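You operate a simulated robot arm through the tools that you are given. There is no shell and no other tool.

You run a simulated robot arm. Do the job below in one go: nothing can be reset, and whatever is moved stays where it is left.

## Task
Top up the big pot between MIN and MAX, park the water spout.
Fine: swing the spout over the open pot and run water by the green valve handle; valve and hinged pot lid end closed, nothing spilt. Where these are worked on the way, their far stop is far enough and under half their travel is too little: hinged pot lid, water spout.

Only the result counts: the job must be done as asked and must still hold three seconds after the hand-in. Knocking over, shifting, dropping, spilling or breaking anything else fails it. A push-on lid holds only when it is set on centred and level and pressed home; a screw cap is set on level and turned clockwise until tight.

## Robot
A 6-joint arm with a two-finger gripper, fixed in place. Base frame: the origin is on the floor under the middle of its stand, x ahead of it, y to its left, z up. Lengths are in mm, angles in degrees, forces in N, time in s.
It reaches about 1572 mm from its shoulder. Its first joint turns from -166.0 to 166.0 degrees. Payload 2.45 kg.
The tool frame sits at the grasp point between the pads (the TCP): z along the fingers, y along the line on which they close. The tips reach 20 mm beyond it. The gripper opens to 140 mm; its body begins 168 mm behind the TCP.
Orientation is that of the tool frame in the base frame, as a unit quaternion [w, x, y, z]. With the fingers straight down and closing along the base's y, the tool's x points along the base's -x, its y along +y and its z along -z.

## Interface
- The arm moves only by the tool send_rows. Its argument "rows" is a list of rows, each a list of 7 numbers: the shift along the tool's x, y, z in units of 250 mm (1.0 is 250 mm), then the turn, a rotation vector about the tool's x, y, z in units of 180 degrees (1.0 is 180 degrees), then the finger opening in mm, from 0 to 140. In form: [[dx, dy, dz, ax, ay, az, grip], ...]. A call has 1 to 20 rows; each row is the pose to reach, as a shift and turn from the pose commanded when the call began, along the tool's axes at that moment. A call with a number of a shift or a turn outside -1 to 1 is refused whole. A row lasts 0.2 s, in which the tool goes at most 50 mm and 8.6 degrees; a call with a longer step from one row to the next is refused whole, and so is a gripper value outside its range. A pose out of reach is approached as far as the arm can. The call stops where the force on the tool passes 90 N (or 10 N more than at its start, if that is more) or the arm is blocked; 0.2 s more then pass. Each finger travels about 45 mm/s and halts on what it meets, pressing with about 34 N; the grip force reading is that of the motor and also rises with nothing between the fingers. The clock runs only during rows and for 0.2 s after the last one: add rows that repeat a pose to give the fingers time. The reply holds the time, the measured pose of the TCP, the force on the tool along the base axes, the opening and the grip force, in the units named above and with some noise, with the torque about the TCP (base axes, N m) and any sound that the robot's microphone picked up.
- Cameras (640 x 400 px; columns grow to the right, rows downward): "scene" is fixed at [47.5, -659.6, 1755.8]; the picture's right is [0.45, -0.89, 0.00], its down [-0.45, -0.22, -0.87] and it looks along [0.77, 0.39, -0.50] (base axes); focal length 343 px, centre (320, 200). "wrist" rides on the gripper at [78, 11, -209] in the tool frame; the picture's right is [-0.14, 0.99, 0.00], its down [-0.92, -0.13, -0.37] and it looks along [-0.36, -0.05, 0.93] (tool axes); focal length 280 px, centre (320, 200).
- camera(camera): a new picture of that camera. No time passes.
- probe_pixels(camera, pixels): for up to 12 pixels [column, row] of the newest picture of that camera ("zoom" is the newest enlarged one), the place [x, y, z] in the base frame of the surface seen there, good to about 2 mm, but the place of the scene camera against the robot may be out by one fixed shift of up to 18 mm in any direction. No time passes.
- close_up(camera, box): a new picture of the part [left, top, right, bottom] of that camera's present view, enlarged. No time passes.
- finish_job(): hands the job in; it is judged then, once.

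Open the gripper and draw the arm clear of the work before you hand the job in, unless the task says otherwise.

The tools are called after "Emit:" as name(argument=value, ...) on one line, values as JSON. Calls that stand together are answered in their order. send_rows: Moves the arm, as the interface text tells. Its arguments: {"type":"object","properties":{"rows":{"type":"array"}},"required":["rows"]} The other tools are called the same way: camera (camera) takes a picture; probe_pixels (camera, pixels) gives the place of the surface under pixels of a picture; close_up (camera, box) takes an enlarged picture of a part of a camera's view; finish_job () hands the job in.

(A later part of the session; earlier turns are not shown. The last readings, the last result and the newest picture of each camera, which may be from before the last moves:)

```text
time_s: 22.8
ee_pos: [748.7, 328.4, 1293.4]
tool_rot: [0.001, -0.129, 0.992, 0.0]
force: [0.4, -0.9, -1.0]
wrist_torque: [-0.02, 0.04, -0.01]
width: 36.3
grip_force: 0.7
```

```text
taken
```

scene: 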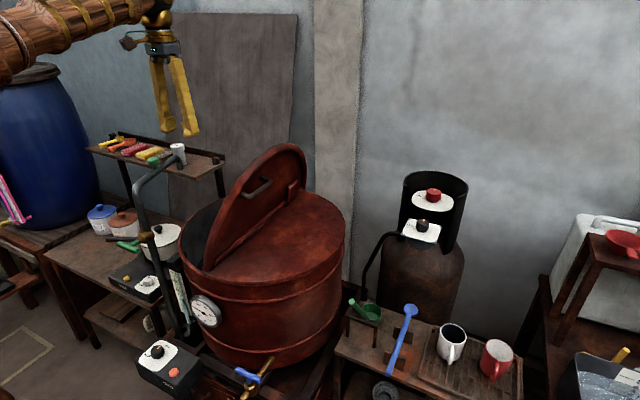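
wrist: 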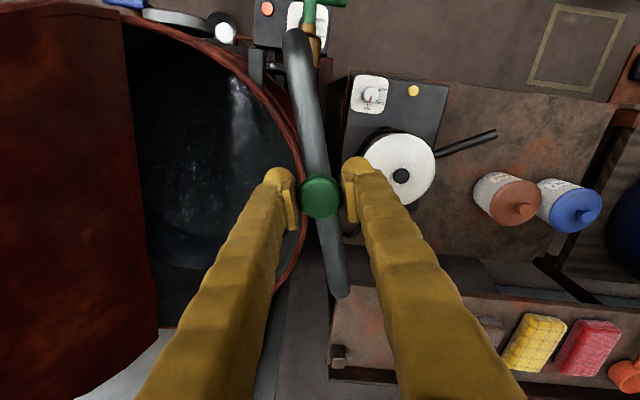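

The knob is caged at 36 mm without force. I swing it along the arc about the post toward the pot, first by 28°.

Emit:
send_rows(rows=[[0.0035, -0.058, 0, 0, 0, 0.0389, 36], [0.0141, -0.1152, 0, 0, 0, 0.0778, 36], [0.0316, -0.1706, 0, 0, 0, 0.1167, 36], [0.0557, -0.2235, 0, 0, 0, 0.1556, 36], [0.0557, -0.2235, 0, 0, 0, 0.1556, 36]])

Emit:
camera(camera="wrist")

Emit:
camera(camera="scene")

```text
time_s: 24.0
ee_pos: [747.3, 271.9, 1293.7]
tool_rot: [0.001, 0.115, 0.993, 0.0]
force: [0.3, 0.3, 1.2]
wrist_torque: [-0.01, 0.01, -0.01]
width: 36.0
grip_force: 0.4
```

```text
taken
```

wrist: 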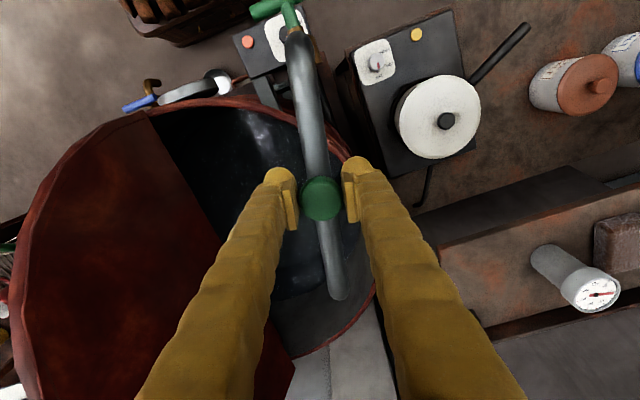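

```text
taken
```

scene: 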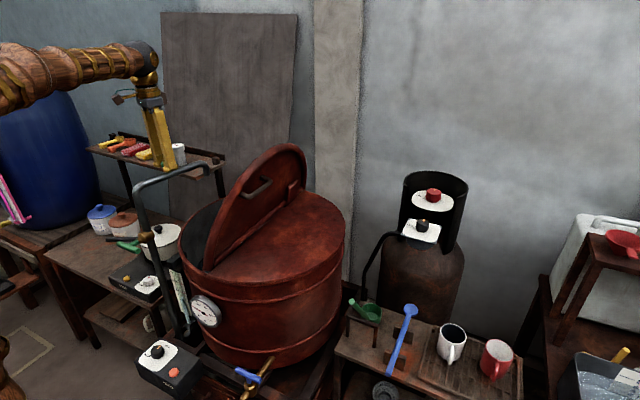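

The spout follows freely and the knob remains centred. I swing on by another 35° toward the pot's middle.

Emit:
send_rows(rows=[[0.0035, -0.058, 0, 0, 0, 0.0389, 36], [0.0141, -0.1152, 0, 0, 0, 0.0778, 36], [0.0316, -0.1706, 0, 0, 0, 0.1167, 36], [0.0557, -0.2235, 0, 0, 0, 0.1556, 36], [0.0861, -0.273, 0, 0, 0, 0.1944, 36], [0.0861, -0.273, 0, 0, 0, 0.1944, 36]])

Emit:
camera(camera="wrist")

Emit:
camera(camera="scene")

```text
time_s: 25.4
ee_pos: [711.0, 209.5, 1293.3]
tool_rot: [0.0, 0.408, 0.913, 0.0]
force: [-0.5, 0.7, 0.4]
wrist_torque: [-0.02, -0.01, 0.02]
width: 35.9
grip_force: 0.0
```

```text
taken
```

wrist: 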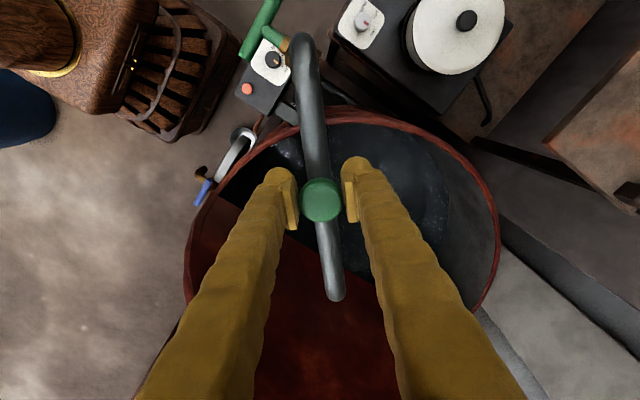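

```text
taken
```

scene: 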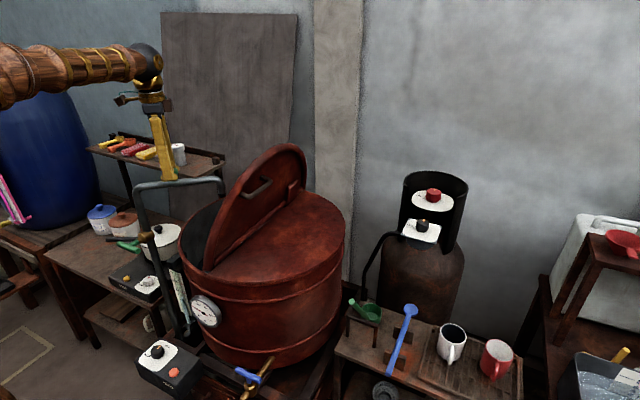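

The spout now points at the pot's centre, with no stop met. I push another 10° for margin; the outlet is still well inside the rim.

Emit:
send_rows(rows=[[0.0018, -0.0415, 0, 0, 0, 0.0278, 36], [0.0072, -0.0827, 0, 0, 0, 0.0556, 36], [0.0072, -0.0827, 0, 0, 0, 0.0556, 36]])

Emit:
camera(camera="wrist")

Emit:
close_up(camera="scene", box=[100, 120, 320, 300])

```text
time_s: 26.2
ee_pos: [694.9, 198.5, 1293.4]
tool_rot: [0.0, 0.485, 0.875, 0.0]
force: [23.9, 31.7, 0.8]
wrist_torque: [0.23, -0.16, 0.65]
width: 60.1
grip_force: 18.0
```

```text
taken
```

wrist: 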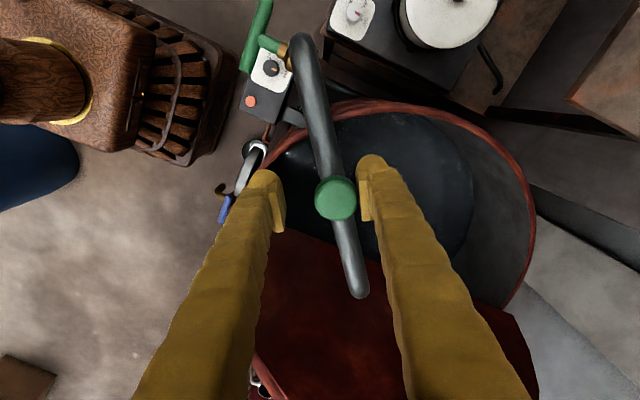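

```text
2.22 times, centred on (210, 210) of scene
```

zoom: 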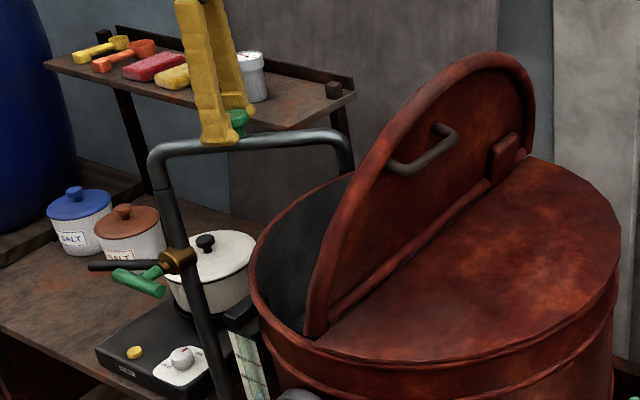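

The spout met its far stop at about -50° (the finger was pushed open with about 40 N). I back off the push, open the fingers and rise clear of the knob.

Emit:
send_rows(rows=[[0.0018, 0.0332, 0, 0, 0, -0.0222, 60], [0.0046, 0.0664, 0, 0, 0, -0.0444, 70], [0.0046, 0.0664, 0, 0, 0, -0.0444, 76], [0.0046, 0.0664, -0.12, 0, 0, -0.0444, 76], [0.0046, 0.0664, -0.3, 0, 0, -0.0444, 76], [0.0046, 0.0664, -0.46, 0, 0, -0.0444, 76], [0.0046, 0.0664, -0.46, 0, 0, -0.0444, 76]])

Emit:
camera(camera="wrist")

Emit:
camera(camera="scene")

```text
time_s: 27.8
ee_pos: [708.1, 208.1, 1409.5]
tool_rot: [0.0, 0.424, 0.906, 0.0]
force: [1.0, -0.8, -0.8]
wrist_torque: [-0.02, 0.02, -0.02]
width: 75.9
grip_force: 0.1
```

```text
taken
```

wrist: 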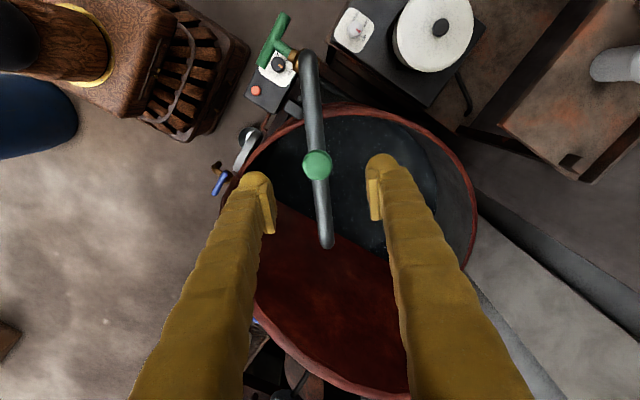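

```text
taken
```

scene: 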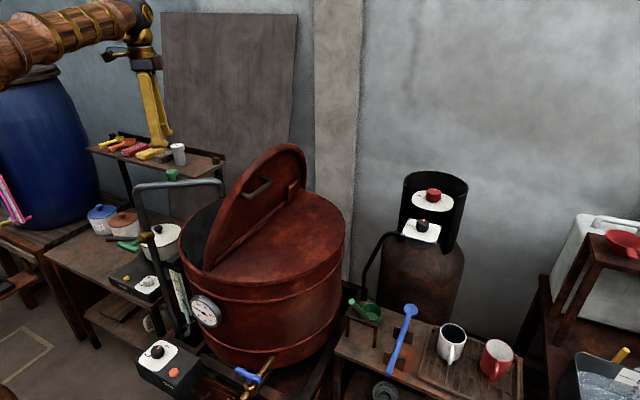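

The spout stays over the pot. I check where its end lies over the opening by probing the pipe end (327,240), the rim and the water.

Emit:
probe_pixels(camera="wrist", pixels=[[317, 163], [326, 243], [325, 225], [400, 180], [360, 150], [340, 230], [474, 200], [360, 108], [285, 130], [276, 40], [268, 60], [285, 18]])

Emit:
close_up(camera="scene", box=[150, 255, 230, 345])

```text
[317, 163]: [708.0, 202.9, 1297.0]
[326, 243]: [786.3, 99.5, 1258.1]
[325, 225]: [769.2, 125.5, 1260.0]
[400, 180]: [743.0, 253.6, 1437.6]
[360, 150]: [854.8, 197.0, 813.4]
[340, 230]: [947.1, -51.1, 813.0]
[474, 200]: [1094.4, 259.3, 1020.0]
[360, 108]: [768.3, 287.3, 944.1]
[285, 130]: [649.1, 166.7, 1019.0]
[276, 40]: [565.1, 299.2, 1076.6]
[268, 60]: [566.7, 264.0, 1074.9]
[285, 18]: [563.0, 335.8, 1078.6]
```

```text
4.44 times, centred on (190, 300) of scene
```

zoom: 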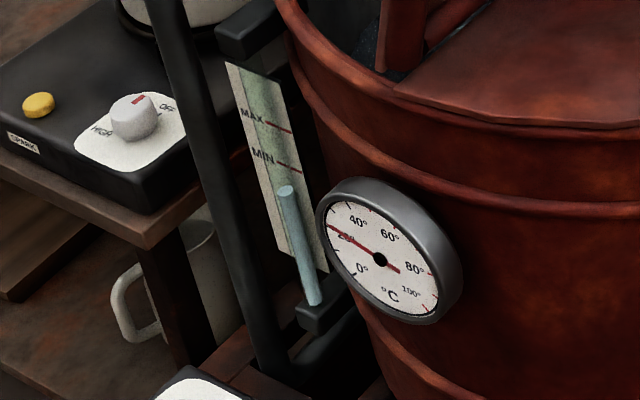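

The outlet is at about (786,100), well inside the opening, with the water surface at z≈813. I probe the gauge marks and column top in this zoom for their heights.

Emit:
probe_pixels(camera="zoom", pixels=[[285, 164], [296, 170], [272, 124], [287, 130], [286, 188], [285, 195], [298, 250], [311, 298], [258, 155], [252, 115], [250, 80], [270, 200]])

Emit:
close_up(camera="scene", box=[170, 265, 210, 315])

```text
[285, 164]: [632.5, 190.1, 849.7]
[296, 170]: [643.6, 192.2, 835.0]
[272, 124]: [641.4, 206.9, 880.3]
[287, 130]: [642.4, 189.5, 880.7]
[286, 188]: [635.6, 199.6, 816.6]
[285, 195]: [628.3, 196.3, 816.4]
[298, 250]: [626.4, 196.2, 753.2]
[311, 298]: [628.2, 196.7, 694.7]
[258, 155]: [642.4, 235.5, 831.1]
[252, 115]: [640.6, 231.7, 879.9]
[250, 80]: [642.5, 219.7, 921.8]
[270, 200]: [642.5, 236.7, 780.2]
```

```text
8.00 times, centred on (190, 290) of scene
```

zoom: 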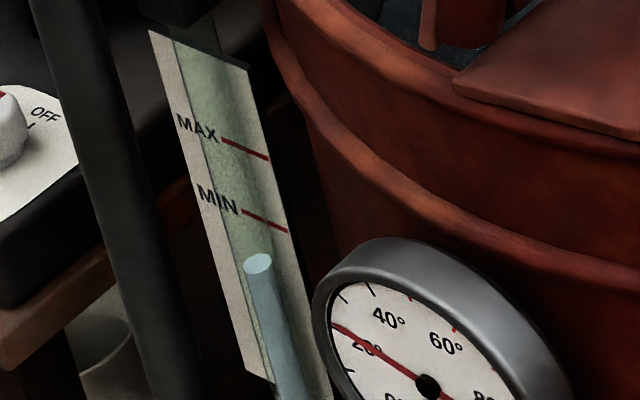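

I probe the marks again in this larger zoom to get MIN and MAX heights on the plate.

Emit:
probe_pixels(camera="zoom", pixels=[[250, 214], [262, 219], [274, 224], [282, 229], [230, 143], [242, 148], [255, 154], [264, 158], [250, 262], [258, 258], [264, 262], [255, 275]])

```text
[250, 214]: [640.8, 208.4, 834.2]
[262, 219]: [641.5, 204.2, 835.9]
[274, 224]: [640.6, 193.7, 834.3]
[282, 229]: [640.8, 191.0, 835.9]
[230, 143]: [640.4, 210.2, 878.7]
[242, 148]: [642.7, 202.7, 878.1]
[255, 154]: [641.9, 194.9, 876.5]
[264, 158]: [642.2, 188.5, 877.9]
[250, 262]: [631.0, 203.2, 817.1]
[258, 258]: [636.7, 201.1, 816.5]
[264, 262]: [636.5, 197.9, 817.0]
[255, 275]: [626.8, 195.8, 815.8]
```

MIN is at z≈835, MAX at z≈878 and the level at 816.5 (scene frame), so I need about 40 mm more. Next I bring the gripper, closed, over to the left end of the green T handle, turning it back square.

Emit:
send_rows(rows=[[0.1237, -0.0217, 0, 0, 0, -0.0399, 60], [0.2474, -0.0434, 0, 0, 0, -0.0797, 50], [0.3711, -0.0651, 0, 0, 0, -0.1196, 40], [0.4949, -0.0869, 0, 0, 0, -0.1594, 30], [0.6186, -0.1086, 0, 0, 0, -0.1993, 20], [0.7423, -0.1303, 0, 0, 0, -0.2391, 10], [0.866, -0.152, 0, 0, 0, -0.279, 0], [0.866, -0.152, 0, 0, 0, -0.279, 0], [0.866, -0.152, 0, 0, 0, -0.279, 0]])

Emit:
camera(camera="wrist")

Emit:
camera(camera="scene")

```text
time_s: 29.8
ee_pos: [540.8, 348.5, 1408.4]
tool_rot: [0.0, -0.001, 1.0, -0.001]
force: [0.5, 0.1, -0.4]
wrist_torque: [0.01, -0.01, -0.01]
width: 0.1
grip_force: 29.8
```

```text
taken
```

wrist: 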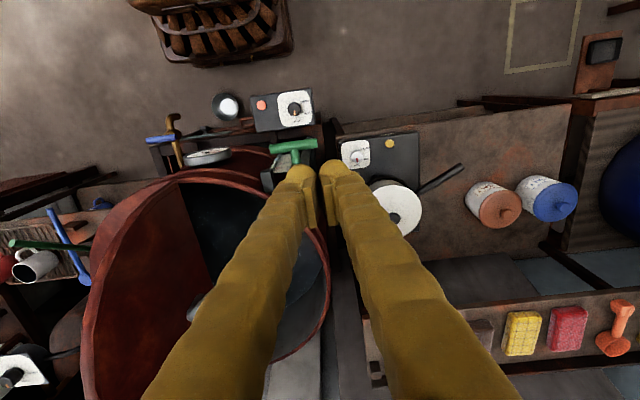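

```text
taken
```

scene: 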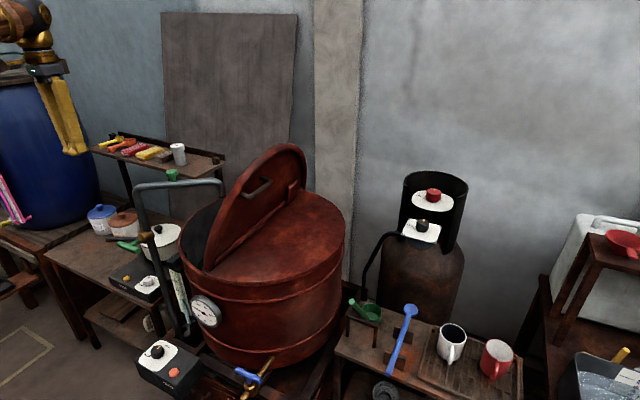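

The T handle shows just above the closed fingertips at (270–318,147). I enlarge and probe it to fix its axis and ends.

Emit:
close_up(camera="wrist", box=[240, 120, 360, 200])

Emit:
probe_pixels(camera="zoom", pixels=[[170, 160], [200, 150], [290, 140], [380, 128], [400, 125], [290, 170], [270, 195], [210, 165], [350, 148], [350, 120], [250, 220], [340, 220]])

```text
5.00 times, centred on (300, 160) of wrist
```

zoom: 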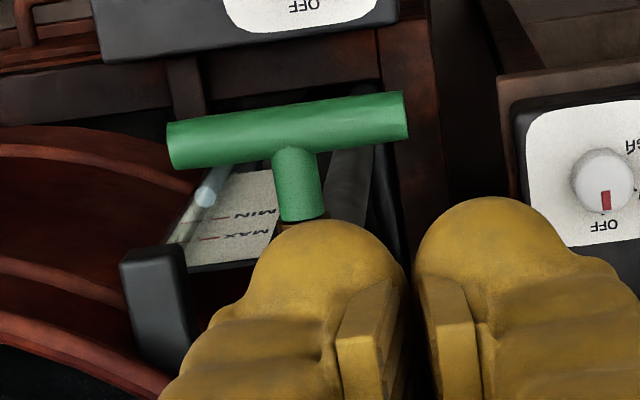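

```text
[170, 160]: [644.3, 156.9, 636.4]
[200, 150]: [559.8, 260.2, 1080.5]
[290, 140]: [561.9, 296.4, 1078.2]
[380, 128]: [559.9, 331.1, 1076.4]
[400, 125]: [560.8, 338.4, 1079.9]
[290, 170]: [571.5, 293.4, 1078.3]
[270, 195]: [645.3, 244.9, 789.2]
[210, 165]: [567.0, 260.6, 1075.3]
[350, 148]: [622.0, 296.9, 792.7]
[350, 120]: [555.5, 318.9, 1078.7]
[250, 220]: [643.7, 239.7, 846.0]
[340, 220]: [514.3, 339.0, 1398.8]
```

The T bar's axis is near (560, y 248–344, z 1069.5), turning about x at y≈296. I come down toward its left end with the closed fingers tilted 15° away from the post.

Emit:
send_rows(rows=[[-0.011, -0.006, 0.16, 0, -0.0139, 0, 0], [-0.023, -0.011, 0.32, 0, -0.0278, 0, 0], [-0.034, -0.017, 0.48, 0, -0.0417, 0, 0], [-0.046, -0.023, 0.64, 0, -0.0556, 0, 0], [-0.057, -0.028, 0.8, 0, -0.0694, 0, 0], [-0.069, -0.034, 0.96, 0, -0.0833, 0, 0], [-0.069, -0.034, 0.96, 0, -0.0833, 0, 0]])

Emit:
camera(camera="wrist")

Emit:
camera(camera="scene")

```text
time_s: 31.4
ee_pos: [558.0, 340.0, 1168.6]
tool_rot: [0.132, -0.001, 0.991, 0.0]
force: [-0.4, 0.0, 0.2]
wrist_torque: [0.0, 0.0, 0.01]
width: 0.2
grip_force: 29.4
```

```text
taken
```

wrist: 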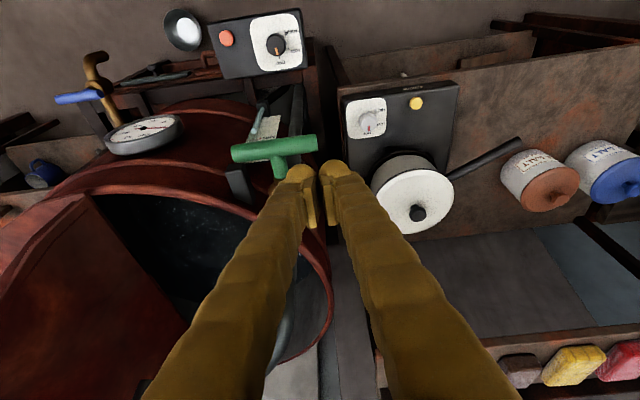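

```text
taken
```

scene: 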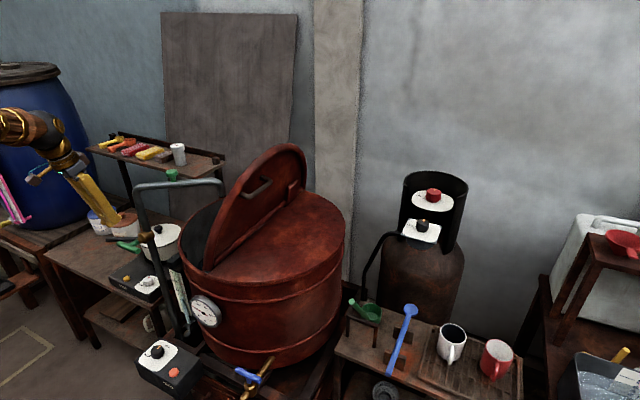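

The fingertips are above the bar's left end and clear of the post. I lower them onto it and press down in small steps, watching the force for the turning direction.

Emit:
send_rows(rows=[[0.034, 0, 0.125, 0, 0, 0, 0], [0.0677, 0, 0.2494, 0, 0, 0, 0], [0.075, 0, 0.2764, 0, 0, 0, 0], [0.0803, 0, 0.2957, 0, 0, 0, 0], [0.0855, 0, 0.315, 0, 0, 0, 0]])

Emit:
camera(camera="wrist")

Emit:
close_up(camera="scene", box=[80, 150, 240, 330])

```text
time_s: 32.6
ee_pos: [557.1, 341.0, 1086.0]
tool_rot: [0.13, 0.0, 0.992, 0.0]
force: [0.0, 0.0, 0.1]
wrist_torque: [-0.04, 0.01, 0.0]
width: 0.0
grip_force: 29.4
```

```text
taken
```

wrist: 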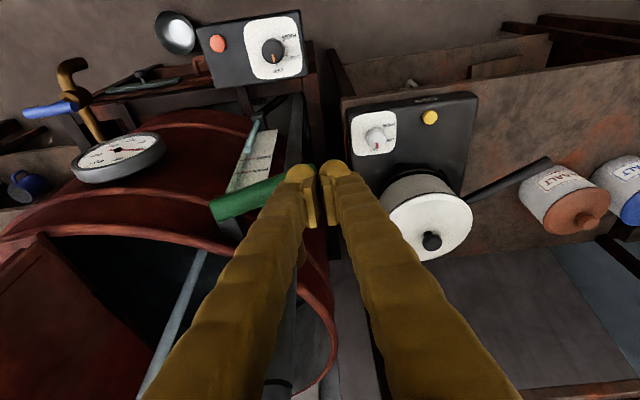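

```text
2.22 times, centred on (160, 240) of scene
```

zoom: 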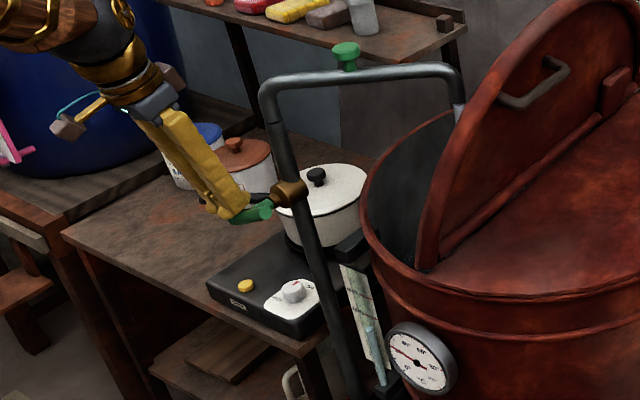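

The handle turned easily and water now runs from the spout into the pot (stream at zoom (460,115)). I check the gauge before letting any more time pass.

Emit:
close_up(camera="scene", box=[170, 265, 210, 315])

Emit:
probe_pixels(camera="zoom", pixels=[[258, 262], [258, 255], [256, 270], [254, 248], [262, 275], [262, 219]])

Emit:
close_up(camera="scene", box=[180, 160, 260, 240])

```text
8.00 times, centred on (190, 290) of scene
```

zoom: 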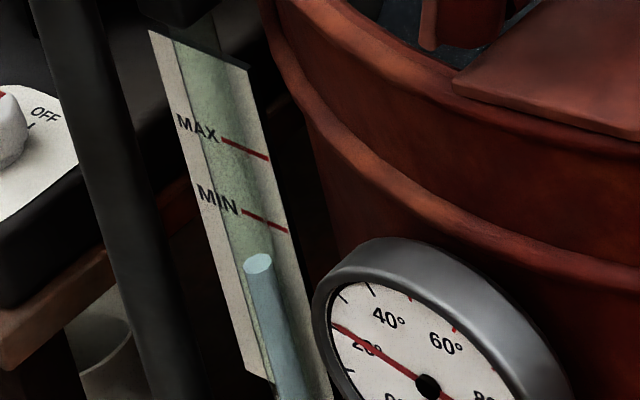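

```text
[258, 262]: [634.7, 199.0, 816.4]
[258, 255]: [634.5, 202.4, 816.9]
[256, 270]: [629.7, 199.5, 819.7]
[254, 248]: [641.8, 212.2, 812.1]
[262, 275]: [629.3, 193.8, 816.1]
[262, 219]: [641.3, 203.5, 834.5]
```

```text
5.00 times, centred on (220, 200) of scene
```

zoom: 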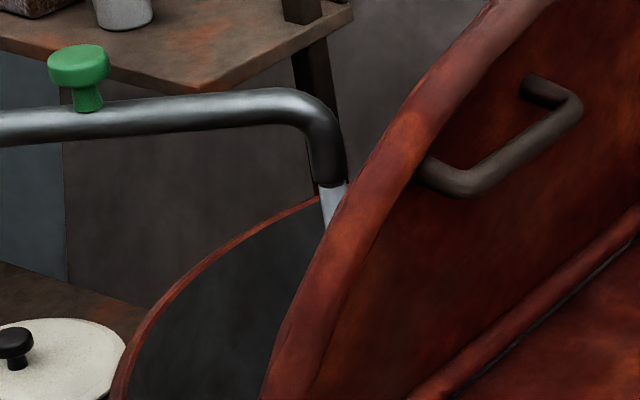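

Water runs into the pot and the column still reads about 816. I let one second pass with the arm at rest to learn the rate.

Emit:
send_rows(rows=[[0, 0, 0, 0, 0, 0, 0], [0, 0, 0, 0, 0, 0, 0], [0, 0, 0, 0, 0, 0, 0], [0, 0, 0, 0, 0, 0, 0], [0, 0, 0, 0, 0, 0, 0]])

Emit:
close_up(camera="scene", box=[170, 265, 210, 315])

Emit:
probe_pixels(camera="zoom", pixels=[[258, 262], [258, 255], [256, 270], [254, 248], [262, 275], [262, 219]])

```text
time_s: 33.8
ee_pos: [557.6, 341.1, 1086.4]
tool_rot: [0.131, 0.0, 0.991, 0.0]
force: [0.6, 0.6, -0.4]
wrist_torque: [0.02, 0.03, 0.03]
width: 0.0
grip_force: 29.7
```

```text
8.00 times, centred on (190, 290) of scene
```

zoom: 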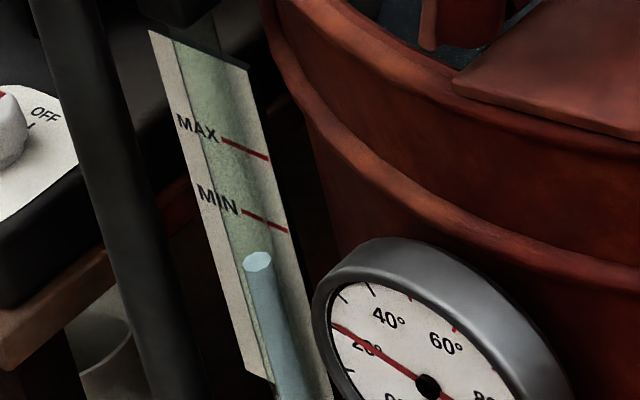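

```text
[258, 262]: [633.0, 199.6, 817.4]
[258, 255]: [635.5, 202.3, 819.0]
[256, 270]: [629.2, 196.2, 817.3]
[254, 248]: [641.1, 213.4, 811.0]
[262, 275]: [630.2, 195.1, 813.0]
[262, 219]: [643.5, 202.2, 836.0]
```

The level rises about 1 mm per second, which is well controllable. I let 4 s more pass and measure again.

Emit:
send_rows(rows=[[0, 0, 0, 0, 0, 0, 0], [0, 0, 0, 0, 0, 0, 0], [0, 0, 0, 0, 0, 0, 0], [0, 0, 0, 0, 0, 0, 0], [0, 0, 0, 0, 0, 0, 0], [0, 0, 0, 0, 0, 0, 0], [0, 0, 0, 0, 0, 0, 0], [0, 0, 0, 0, 0, 0, 0], [0, 0, 0, 0, 0, 0, 0], [0, 0, 0, 0, 0, 0, 0], [0, 0, 0, 0, 0, 0, 0], [0, 0, 0, 0, 0, 0, 0], [0, 0, 0, 0, 0, 0, 0], [0, 0, 0, 0, 0, 0, 0], [0, 0, 0, 0, 0, 0, 0], [0, 0, 0, 0, 0, 0, 0], [0, 0, 0, 0, 0, 0, 0], [0, 0, 0, 0, 0, 0, 0], [0, 0, 0, 0, 0, 0, 0], [0, 0, 0, 0, 0, 0, 0]])

Emit:
close_up(camera="scene", box=[170, 265, 210, 315])

Emit:
probe_pixels(camera="zoom", pixels=[[258, 262], [257, 255], [256, 270], [254, 248], [256, 258], [262, 219]])

Emit:
camera(camera="wrist")

```text
time_s: 38.0
ee_pos: [558.8, 340.8, 1086.6]
tool_rot: [0.132, -0.001, 0.991, 0.0]
force: [0.2, -0.7, -0.3]
wrist_torque: [0.02, 0.0, 0.03]
width: 0.0
grip_force: 29.3
```

```text
8.00 times, centred on (190, 290) of scene
```

zoom: 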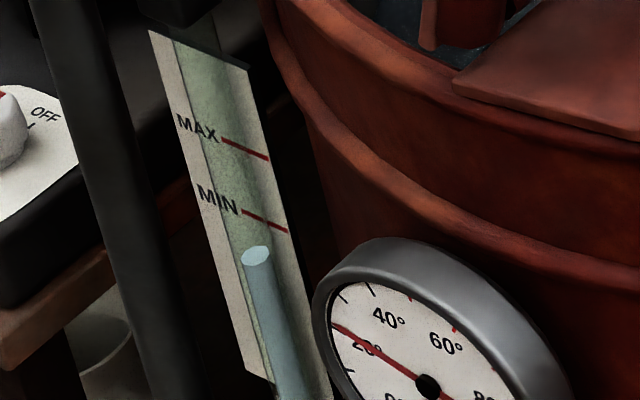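

```text
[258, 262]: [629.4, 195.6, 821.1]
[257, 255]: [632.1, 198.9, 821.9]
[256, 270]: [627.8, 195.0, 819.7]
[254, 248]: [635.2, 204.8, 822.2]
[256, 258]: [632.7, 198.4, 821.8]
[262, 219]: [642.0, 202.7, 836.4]
```

```text
taken
```

wrist: 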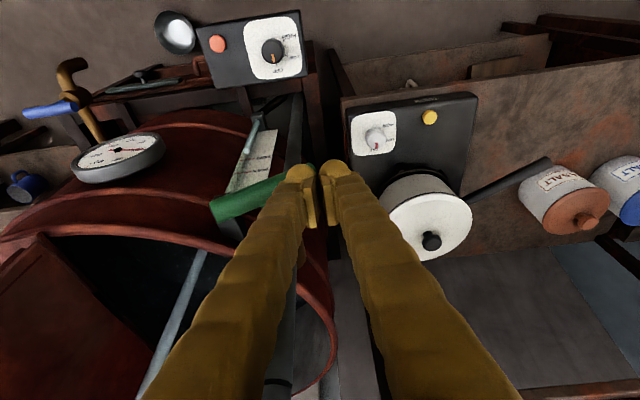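

The level is at about 822 and rising roughly 1.1 mm/s. I press the handle 5 mm further to speed it up a little and wait 4 s.

Emit:
send_rows(rows=[[0.0026, 0, 0.0097, 0, 0, 0, 0], [0.0052, 0, 0.0193, 0, 0, 0, 0], [0.0052, 0, 0.0193, 0, 0, 0, 0], [0.0052, 0, 0.0193, 0, 0, 0, 0], [0.0052, 0, 0.0193, 0, 0, 0, 0], [0.0052, 0, 0.0193, 0, 0, 0, 0], [0.0052, 0, 0.0193, 0, 0, 0, 0], [0.0052, 0, 0.0193, 0, 0, 0, 0], [0.0052, 0, 0.0193, 0, 0, 0, 0], [0.0052, 0, 0.0193, 0, 0, 0, 0], [0.0052, 0, 0.0193, 0, 0, 0, 0], [0.0052, 0, 0.0193, 0, 0, 0, 0], [0.0052, 0, 0.0193, 0, 0, 0, 0], [0.0052, 0, 0.0193, 0, 0, 0, 0], [0.0052, 0, 0.0193, 0, 0, 0, 0], [0.0052, 0, 0.0193, 0, 0, 0, 0], [0.0052, 0, 0.0193, 0, 0, 0, 0], [0.0052, 0, 0.0193, 0, 0, 0, 0], [0.0052, 0, 0.0193, 0, 0, 0, 0], [0.0052, 0, 0.0193, 0, 0, 0, 0]])

Emit:
close_up(camera="scene", box=[170, 265, 210, 315])

Emit:
probe_pixels(camera="zoom", pixels=[[256, 255], [255, 248], [254, 243], [252, 236], [250, 230], [262, 219]])

```text
time_s: 42.2
ee_pos: [555.9, 340.5, 1081.4]
tool_rot: [0.131, 0.0, 0.991, 0.0]
force: [0.5, 0.2, 0.6]
wrist_torque: [0.01, 0.03, 0.04]
width: 0.1
grip_force: 29.6
```

```text
8.00 times, centred on (190, 290) of scene
```

zoom: 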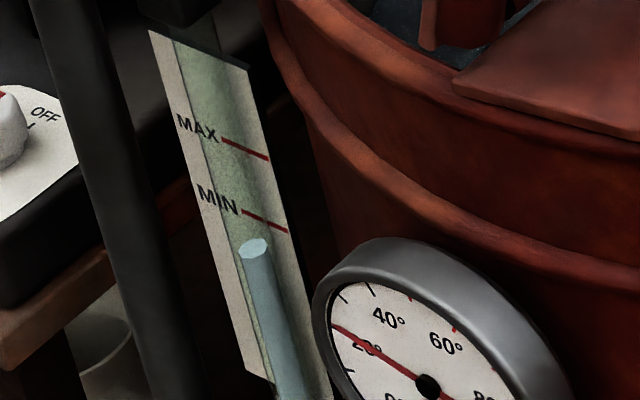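

```text
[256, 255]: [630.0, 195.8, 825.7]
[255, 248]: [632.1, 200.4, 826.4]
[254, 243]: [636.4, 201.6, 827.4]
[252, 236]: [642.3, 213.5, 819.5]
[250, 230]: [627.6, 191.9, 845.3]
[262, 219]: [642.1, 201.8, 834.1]
```

The level is at 826.5, rising about 1.1 mm/s, with MIN at 835 and MAX at 878. I wait about 8 s more and check again.

Emit:
send_rows(rows=[[0, 0, 0, 0, 0, 0, 0], [0, 0, 0, 0, 0, 0, 0], [0, 0, 0, 0, 0, 0, 0], [0, 0, 0, 0, 0, 0, 0], [0, 0, 0, 0, 0, 0, 0], [0, 0, 0, 0, 0, 0, 0], [0, 0, 0, 0, 0, 0, 0], [0, 0, 0, 0, 0, 0, 0], [0, 0, 0, 0, 0, 0, 0], [0, 0, 0, 0, 0, 0, 0], [0, 0, 0, 0, 0, 0, 0], [0, 0, 0, 0, 0, 0, 0], [0, 0, 0, 0, 0, 0, 0], [0, 0, 0, 0, 0, 0, 0], [0, 0, 0, 0, 0, 0, 0], [0, 0, 0, 0, 0, 0, 0], [0, 0, 0, 0, 0, 0, 0], [0, 0, 0, 0, 0, 0, 0], [0, 0, 0, 0, 0, 0, 0], [0, 0, 0, 0, 0, 0, 0]])

Emit:
send_rows(rows=[[0, 0, 0, 0, 0, 0, 0], [0, 0, 0, 0, 0, 0, 0], [0, 0, 0, 0, 0, 0, 0], [0, 0, 0, 0, 0, 0, 0], [0, 0, 0, 0, 0, 0, 0], [0, 0, 0, 0, 0, 0, 0], [0, 0, 0, 0, 0, 0, 0], [0, 0, 0, 0, 0, 0, 0], [0, 0, 0, 0, 0, 0, 0], [0, 0, 0, 0, 0, 0, 0], [0, 0, 0, 0, 0, 0, 0], [0, 0, 0, 0, 0, 0, 0], [0, 0, 0, 0, 0, 0, 0], [0, 0, 0, 0, 0, 0, 0], [0, 0, 0, 0, 0, 0, 0], [0, 0, 0, 0, 0, 0, 0], [0, 0, 0, 0, 0, 0, 0], [0, 0, 0, 0, 0, 0, 0], [0, 0, 0, 0, 0, 0, 0], [0, 0, 0, 0, 0, 0, 0]])

Emit:
close_up(camera="scene", box=[170, 265, 210, 315])

Emit:
probe_pixels(camera="zoom", pixels=[[254, 240], [253, 234], [251, 228], [250, 224], [249, 218], [247, 212]])

Emit:
camera(camera="scene")

```text
time_s: 46.4
ee_pos: [556.6, 339.9, 1081.6]
tool_rot: [0.132, -0.001, 0.991, 0.0]
force: [0.9, -0.9, -0.3]
wrist_torque: [-0.01, 0.01, 0.0]
width: 0.0
grip_force: 29.1
```

```text
time_s: 50.6
ee_pos: [556.6, 339.1, 1081.7]
tool_rot: [0.131, -0.001, 0.991, 0.0]
force: [0.0, -0.2, -0.1]
wrist_torque: [-0.02, 0.01, -0.02]
width: 0.1
grip_force: 29.5
```

```text
8.00 times, centred on (190, 290) of scene
```

zoom: 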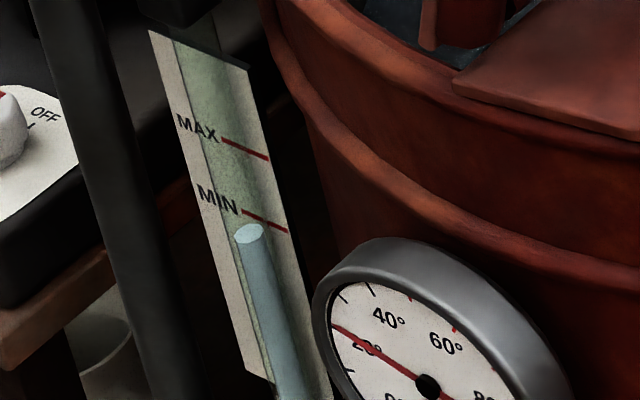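

```text
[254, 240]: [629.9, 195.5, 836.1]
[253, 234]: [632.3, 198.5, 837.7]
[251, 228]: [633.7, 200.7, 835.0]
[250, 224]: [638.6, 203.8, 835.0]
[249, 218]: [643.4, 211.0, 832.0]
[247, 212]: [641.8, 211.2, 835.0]
```

```text
taken
```

scene: 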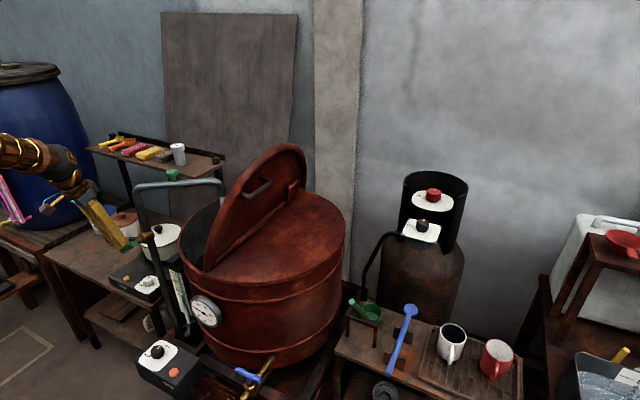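

The level is at about 836, just at MIN. I wait another 12.6 s, which should bring it to about 850.

Emit:
send_rows(rows=[[0, 0, 0, 0, 0, 0, 0], [0, 0, 0, 0, 0, 0, 0], [0, 0, 0, 0, 0, 0, 0], [0, 0, 0, 0, 0, 0, 0], [0, 0, 0, 0, 0, 0, 0], [0, 0, 0, 0, 0, 0, 0], [0, 0, 0, 0, 0, 0, 0], [0, 0, 0, 0, 0, 0, 0], [0, 0, 0, 0, 0, 0, 0], [0, 0, 0, 0, 0, 0, 0], [0, 0, 0, 0, 0, 0, 0], [0, 0, 0, 0, 0, 0, 0], [0, 0, 0, 0, 0, 0, 0], [0, 0, 0, 0, 0, 0, 0], [0, 0, 0, 0, 0, 0, 0], [0, 0, 0, 0, 0, 0, 0], [0, 0, 0, 0, 0, 0, 0], [0, 0, 0, 0, 0, 0, 0], [0, 0, 0, 0, 0, 0, 0], [0, 0, 0, 0, 0, 0, 0]])

Emit:
send_rows(rows=[[0, 0, 0, 0, 0, 0, 0], [0, 0, 0, 0, 0, 0, 0], [0, 0, 0, 0, 0, 0, 0], [0, 0, 0, 0, 0, 0, 0], [0, 0, 0, 0, 0, 0, 0], [0, 0, 0, 0, 0, 0, 0], [0, 0, 0, 0, 0, 0, 0], [0, 0, 0, 0, 0, 0, 0], [0, 0, 0, 0, 0, 0, 0], [0, 0, 0, 0, 0, 0, 0], [0, 0, 0, 0, 0, 0, 0], [0, 0, 0, 0, 0, 0, 0], [0, 0, 0, 0, 0, 0, 0], [0, 0, 0, 0, 0, 0, 0], [0, 0, 0, 0, 0, 0, 0], [0, 0, 0, 0, 0, 0, 0], [0, 0, 0, 0, 0, 0, 0], [0, 0, 0, 0, 0, 0, 0], [0, 0, 0, 0, 0, 0, 0], [0, 0, 0, 0, 0, 0, 0]])

Emit:
send_rows(rows=[[0, 0, 0, 0, 0, 0, 0], [0, 0, 0, 0, 0, 0, 0], [0, 0, 0, 0, 0, 0, 0], [0, 0, 0, 0, 0, 0, 0], [0, 0, 0, 0, 0, 0, 0], [0, 0, 0, 0, 0, 0, 0], [0, 0, 0, 0, 0, 0, 0], [0, 0, 0, 0, 0, 0, 0], [0, 0, 0, 0, 0, 0, 0], [0, 0, 0, 0, 0, 0, 0], [0, 0, 0, 0, 0, 0, 0], [0, 0, 0, 0, 0, 0, 0], [0, 0, 0, 0, 0, 0, 0], [0, 0, 0, 0, 0, 0, 0], [0, 0, 0, 0, 0, 0, 0], [0, 0, 0, 0, 0, 0, 0], [0, 0, 0, 0, 0, 0, 0], [0, 0, 0, 0, 0, 0, 0]])

Emit:
close_up(camera="scene", box=[170, 265, 210, 315])

Emit:
probe_pixels(camera="zoom", pixels=[[250, 224], [249, 218], [247, 212], [246, 206], [244, 200], [242, 192]])

Emit:
camera(camera="wrist")

```text
time_s: 54.8
ee_pos: [557.6, 339.8, 1081.7]
tool_rot: [0.131, -0.001, 0.991, 0.0]
force: [1.0, -0.7, -0.2]
wrist_torque: [0.0, -0.01, -0.03]
width: 0.0
grip_force: 29.8
```

```text
time_s: 59.0
ee_pos: [556.8, 340.5, 1081.1]
tool_rot: [0.131, -0.001, 0.991, 0.0]
force: [1.1, 0.5, 0.1]
wrist_torque: [-0.03, 0.0, 0.03]
width: 0.3
grip_force: 29.1
```

```text
time_s: 62.8
ee_pos: [557.1, 341.4, 1082.1]
tool_rot: [0.131, -0.001, 0.991, 0.0]
force: [-0.9, 0.7, -0.8]
wrist_torque: [0.04, 0.02, 0.01]
width: 0.0
grip_force: 29.2
```

```text
8.00 times, centred on (190, 290) of scene
```

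zoom: 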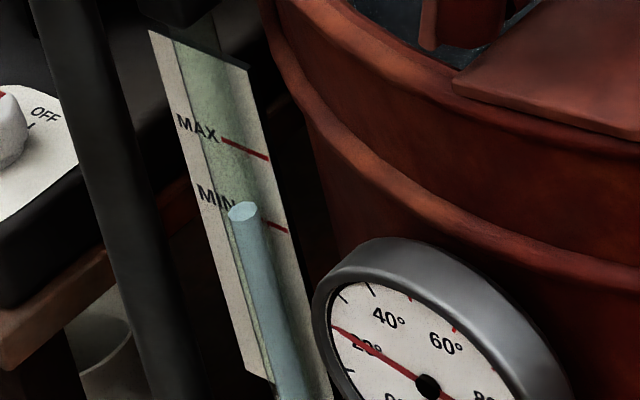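

```text
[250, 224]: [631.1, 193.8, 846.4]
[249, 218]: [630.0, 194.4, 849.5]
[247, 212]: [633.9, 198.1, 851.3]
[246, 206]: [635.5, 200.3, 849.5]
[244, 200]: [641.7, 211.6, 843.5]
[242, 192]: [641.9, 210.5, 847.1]
```

```text
taken
```

wrist: 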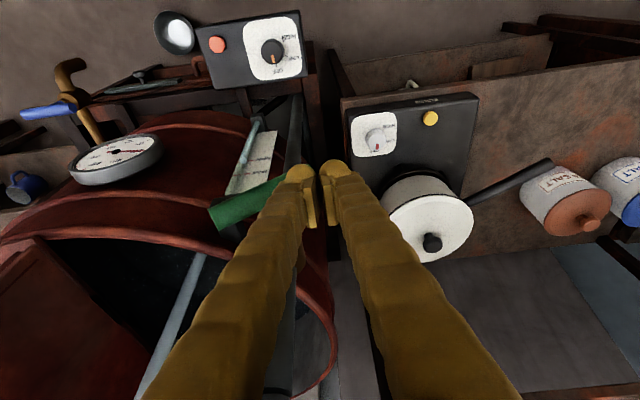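

The level is about 850, comfortably between MIN (835) and MAX (878). I now lift off, cross to the raised right end of the T bar and press it down to close the valve.

Emit:
send_rows(rows=[[-0.0304, 0, -0.112, 0, 0, 0, 0], [-0.0608, -0.04, -0.2239, 0, 0, 0, 0], [-0.0608, -0.2, -0.2239, 0, 0, 0, 0], [-0.0608, -0.352, -0.2239, 0, 0, 0, 0], [-0.0314, -0.352, -0.1158, 0, 0, 0, 0], [-0.0241, -0.352, -0.0888, 0, 0, 0, 0], [-0.0189, -0.352, -0.0695, 0, 0, 0, 0], [-0.0168, -0.352, -0.0618, 0, 0, 0, 0]])

Emit:
camera(camera="wrist")

Emit:
close_up(camera="scene", box=[80, 150, 260, 330])

```text
time_s: 64.6
ee_pos: [557.6, 252.5, 1099.1]
tool_rot: [0.133, 0.0, 0.991, 0.001]
force: [-19.0, -11.5, 53.1]
wrist_torque: [0.48, 0.51, -0.46]
width: 0.1
grip_force: 29.8
```

```text
taken
```

wrist: 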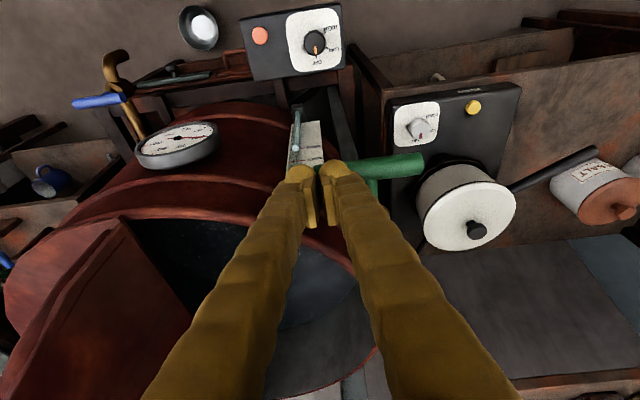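

```text
2.22 times, centred on (170, 240) of scene
```

zoom: 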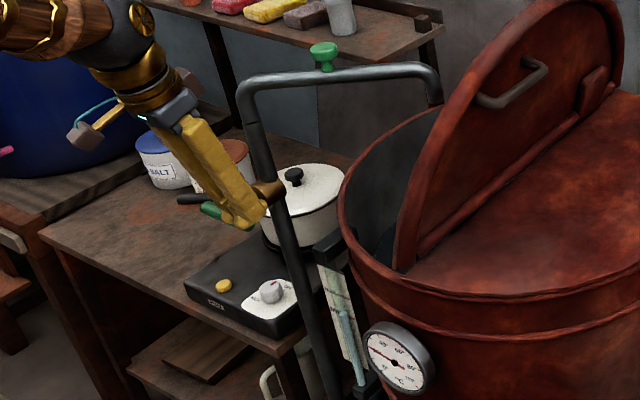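

The bar met its closed stop with 53 N of force. I check that the stream at the outlet has ended and read the gauge.

Emit:
close_up(camera="scene", box=[180, 160, 260, 240])

Emit:
close_up(camera="scene", box=[170, 265, 210, 315])

Emit:
probe_pixels(camera="zoom", pixels=[[249, 218], [247, 212], [246, 206], [245, 210], [262, 219], [255, 154]])

```text
5.00 times, centred on (220, 200) of scene
```

zoom: 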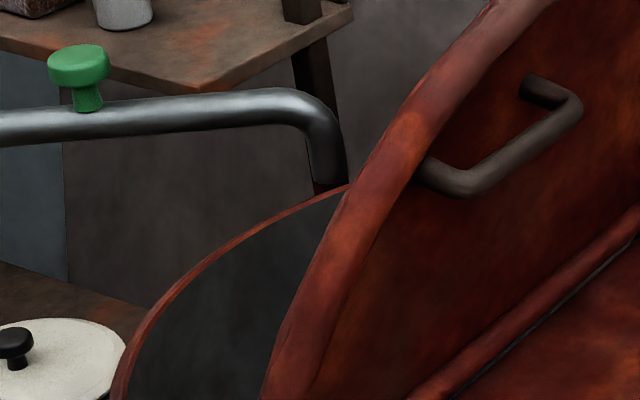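

```text
8.00 times, centred on (190, 290) of scene
```

zoom: 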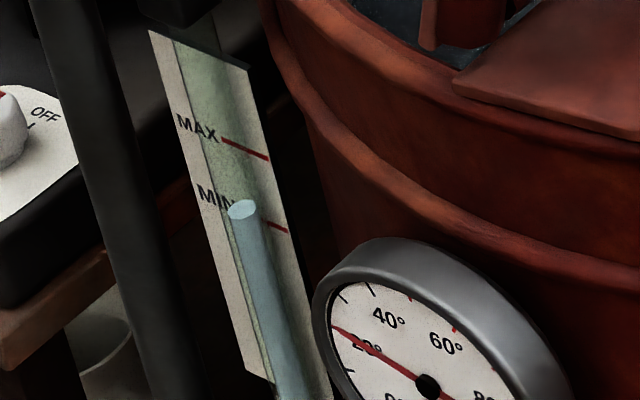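

```text
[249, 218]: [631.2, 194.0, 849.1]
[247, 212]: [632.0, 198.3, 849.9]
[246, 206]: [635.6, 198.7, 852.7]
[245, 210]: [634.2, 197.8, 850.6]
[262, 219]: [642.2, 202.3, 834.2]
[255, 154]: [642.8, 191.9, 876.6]
```

The stream has stopped, the valve is at its closed stop, and the level reads about 851, between MIN 835 and MAX 878. I rise away from the valve, straightening the tool.

Emit:
send_rows(rows=[[-0.0105, 0, -0.0386, 0, 0, 0, 0], [-0.0524, 0, -0.193, 0, 0.0167, 0, 0], [-0.1, 0, -0.37, 0, 0.0333, 0, 0], [-0.15, 0, -0.55, 0, 0.05, 0, 10], [-0.2, 0, -0.735, 0, 0.0667, 0, 30], [-0.2515, 0, -0.926, 0, 0.0833, 0, 50], [-0.2515, 0, -0.926, 0, 0.0833, 0, 70], [-0.2515, 0, -0.926, 0, 0.0833, 0, 76]])

Emit:
camera(camera="wrist")

Emit:
camera(camera="scene")

```text
time_s: 66.4
ee_pos: [558.3, 250.6, 1336.2]
tool_rot: [0.001, -0.001, 1.0, 0.0]
force: [0.2, 0.3, 0.3]
wrist_torque: [-0.04, 0.03, 0.0]
width: 75.9
grip_force: 0.1
```

```text
taken
```

wrist: 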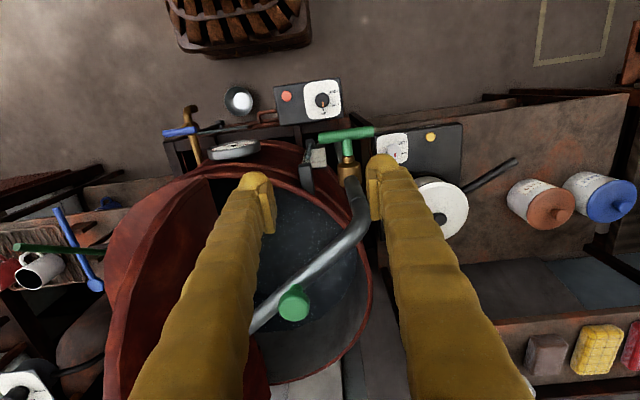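

```text
taken
```

scene: 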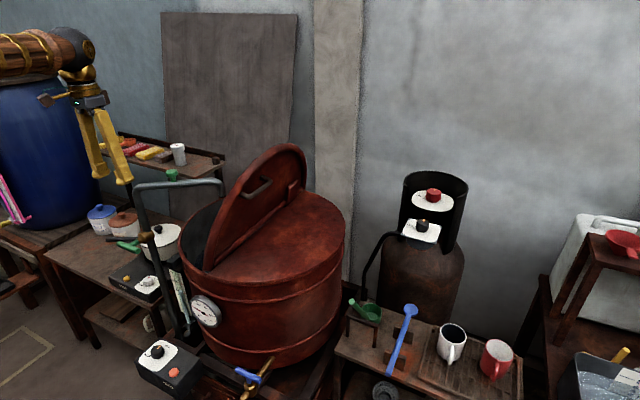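

I check that the T bar is level by probing its two ends (322,139) and (371,131), while moving above the spout's knob next.

Emit:
probe_pixels(camera="wrist", pixels=[[323, 139], [330, 138], [347, 135], [360, 133], [371, 131], [293, 303], [260, 320], [310, 220], [320, 157]])

Emit:
send_rows(rows=[[-0.0856, -0.0271, -0.0423, 0, 0, 0.0397, 76], [-0.1711, -0.0543, -0.0846, 0, 0, 0.0794, 76], [-0.2567, -0.0814, -0.1269, 0, 0, 0.1191, 76], [-0.3423, -0.1086, -0.1691, 0, 0, 0.1589, 76], [-0.4279, -0.1357, -0.2114, 0, 0, 0.1986, 76], [-0.5134, -0.1629, -0.2537, 0, 0, 0.2383, 76], [-0.599, -0.19, -0.296, 0, 0, 0.278, 76], [-0.599, -0.19, -0.296, 0, 0, 0.278, 76]])

Emit:
camera(camera="wrist")

Emit:
close_up(camera="scene", box=[180, 160, 260, 240])

```text
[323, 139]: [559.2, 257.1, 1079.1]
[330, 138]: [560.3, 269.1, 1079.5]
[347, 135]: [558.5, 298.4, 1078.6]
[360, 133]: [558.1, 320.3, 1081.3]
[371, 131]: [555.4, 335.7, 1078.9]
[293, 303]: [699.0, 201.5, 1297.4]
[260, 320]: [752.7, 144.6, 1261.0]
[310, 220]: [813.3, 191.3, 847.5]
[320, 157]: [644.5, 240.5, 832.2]
```

```text
time_s: 68.2
ee_pos: [708.0, 205.1, 1410.7]
tool_rot: [0.0, 0.422, 0.906, 0.001]
force: [-0.4, 0.0, -0.1]
wrist_torque: [-0.01, -0.03, -0.01]
width: 76.1
grip_force: 0.1
```

```text
taken
```

wrist: 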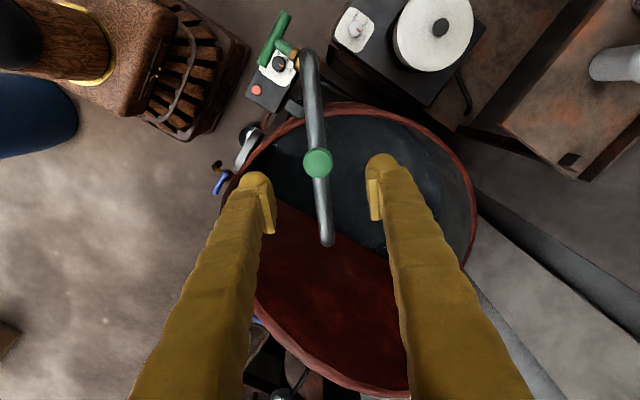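

```text
5.00 times, centred on (220, 200) of scene
```

zoom: 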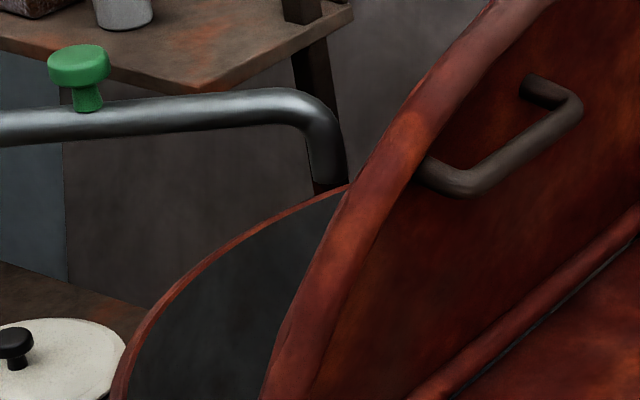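

The T bar is level again (z≈1079 at both ends) and nothing drips. The knob shows between the fingers at (318,163), so I lower and cage it again.

Emit:
send_rows(rows=[[0, -0.002, 0.12, 0, 0, 0, 76], [0, -0.004, 0.28, 0, 0, 0, 76], [0, -0.004, 0.4, 0, 0, 0, 76], [0, -0.004, 0.468, 0, 0, 0, 70], [0, -0.004, 0.468, 0, 0, 0, 56], [0, -0.004, 0.468, 0, 0, 0, 46], [0, -0.004, 0.468, 0, 0, 0, 40], [0, -0.004, 0.468, 0, 0, 0, 40]])

Emit:
camera(camera="wrist")

```text
time_s: 70.0
ee_pos: [706.4, 204.9, 1295.4]
tool_rot: [0.0, 0.421, 0.907, 0.001]
force: [0.5, -0.4, 0.2]
wrist_torque: [0.0, -0.05, -0.06]
width: 40.2
grip_force: 0.1
```

```text
taken
```

wrist: 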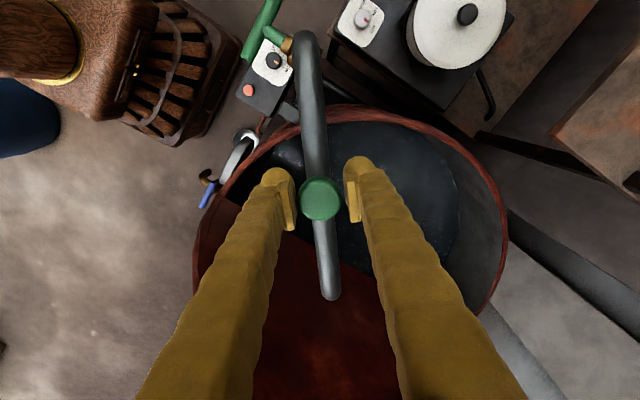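

The knob is caged again. I swing the spout back the same way, away from the pot, first by 35°.

Emit:
send_rows(rows=[[0.0035, 0.058, 0, 0, 0, -0.0389, 38], [0.0141, 0.1152, 0, 0, 0, -0.0778, 38], [0.0316, 0.1706, 0, 0, 0, -0.1167, 38], [0.0557, 0.2235, 0, 0, 0, -0.1556, 38], [0.0861, 0.273, 0, 0, 0, -0.1944, 38], [0.0861, 0.273, 0, 0, 0, -0.1944, 38]])

Emit:
camera(camera="wrist")

```text
time_s: 71.4
ee_pos: [746.0, 262.9, 1295.6]
tool_rot: [0.001, 0.129, 0.992, -0.001]
force: [-0.5, 0.5, 0.5]
wrist_torque: [0.02, 0.0, -0.01]
width: 37.9
grip_force: 0.1
```

```text
taken
```

wrist: 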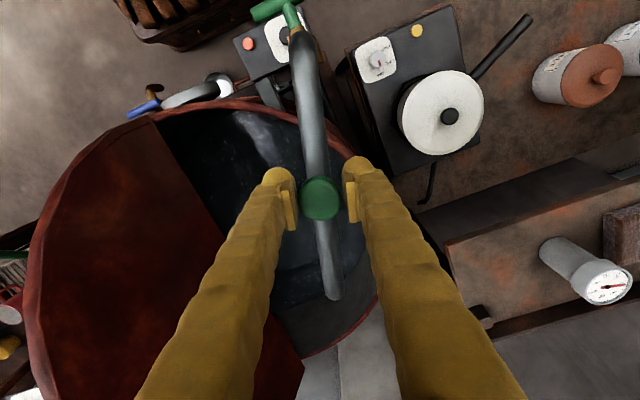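

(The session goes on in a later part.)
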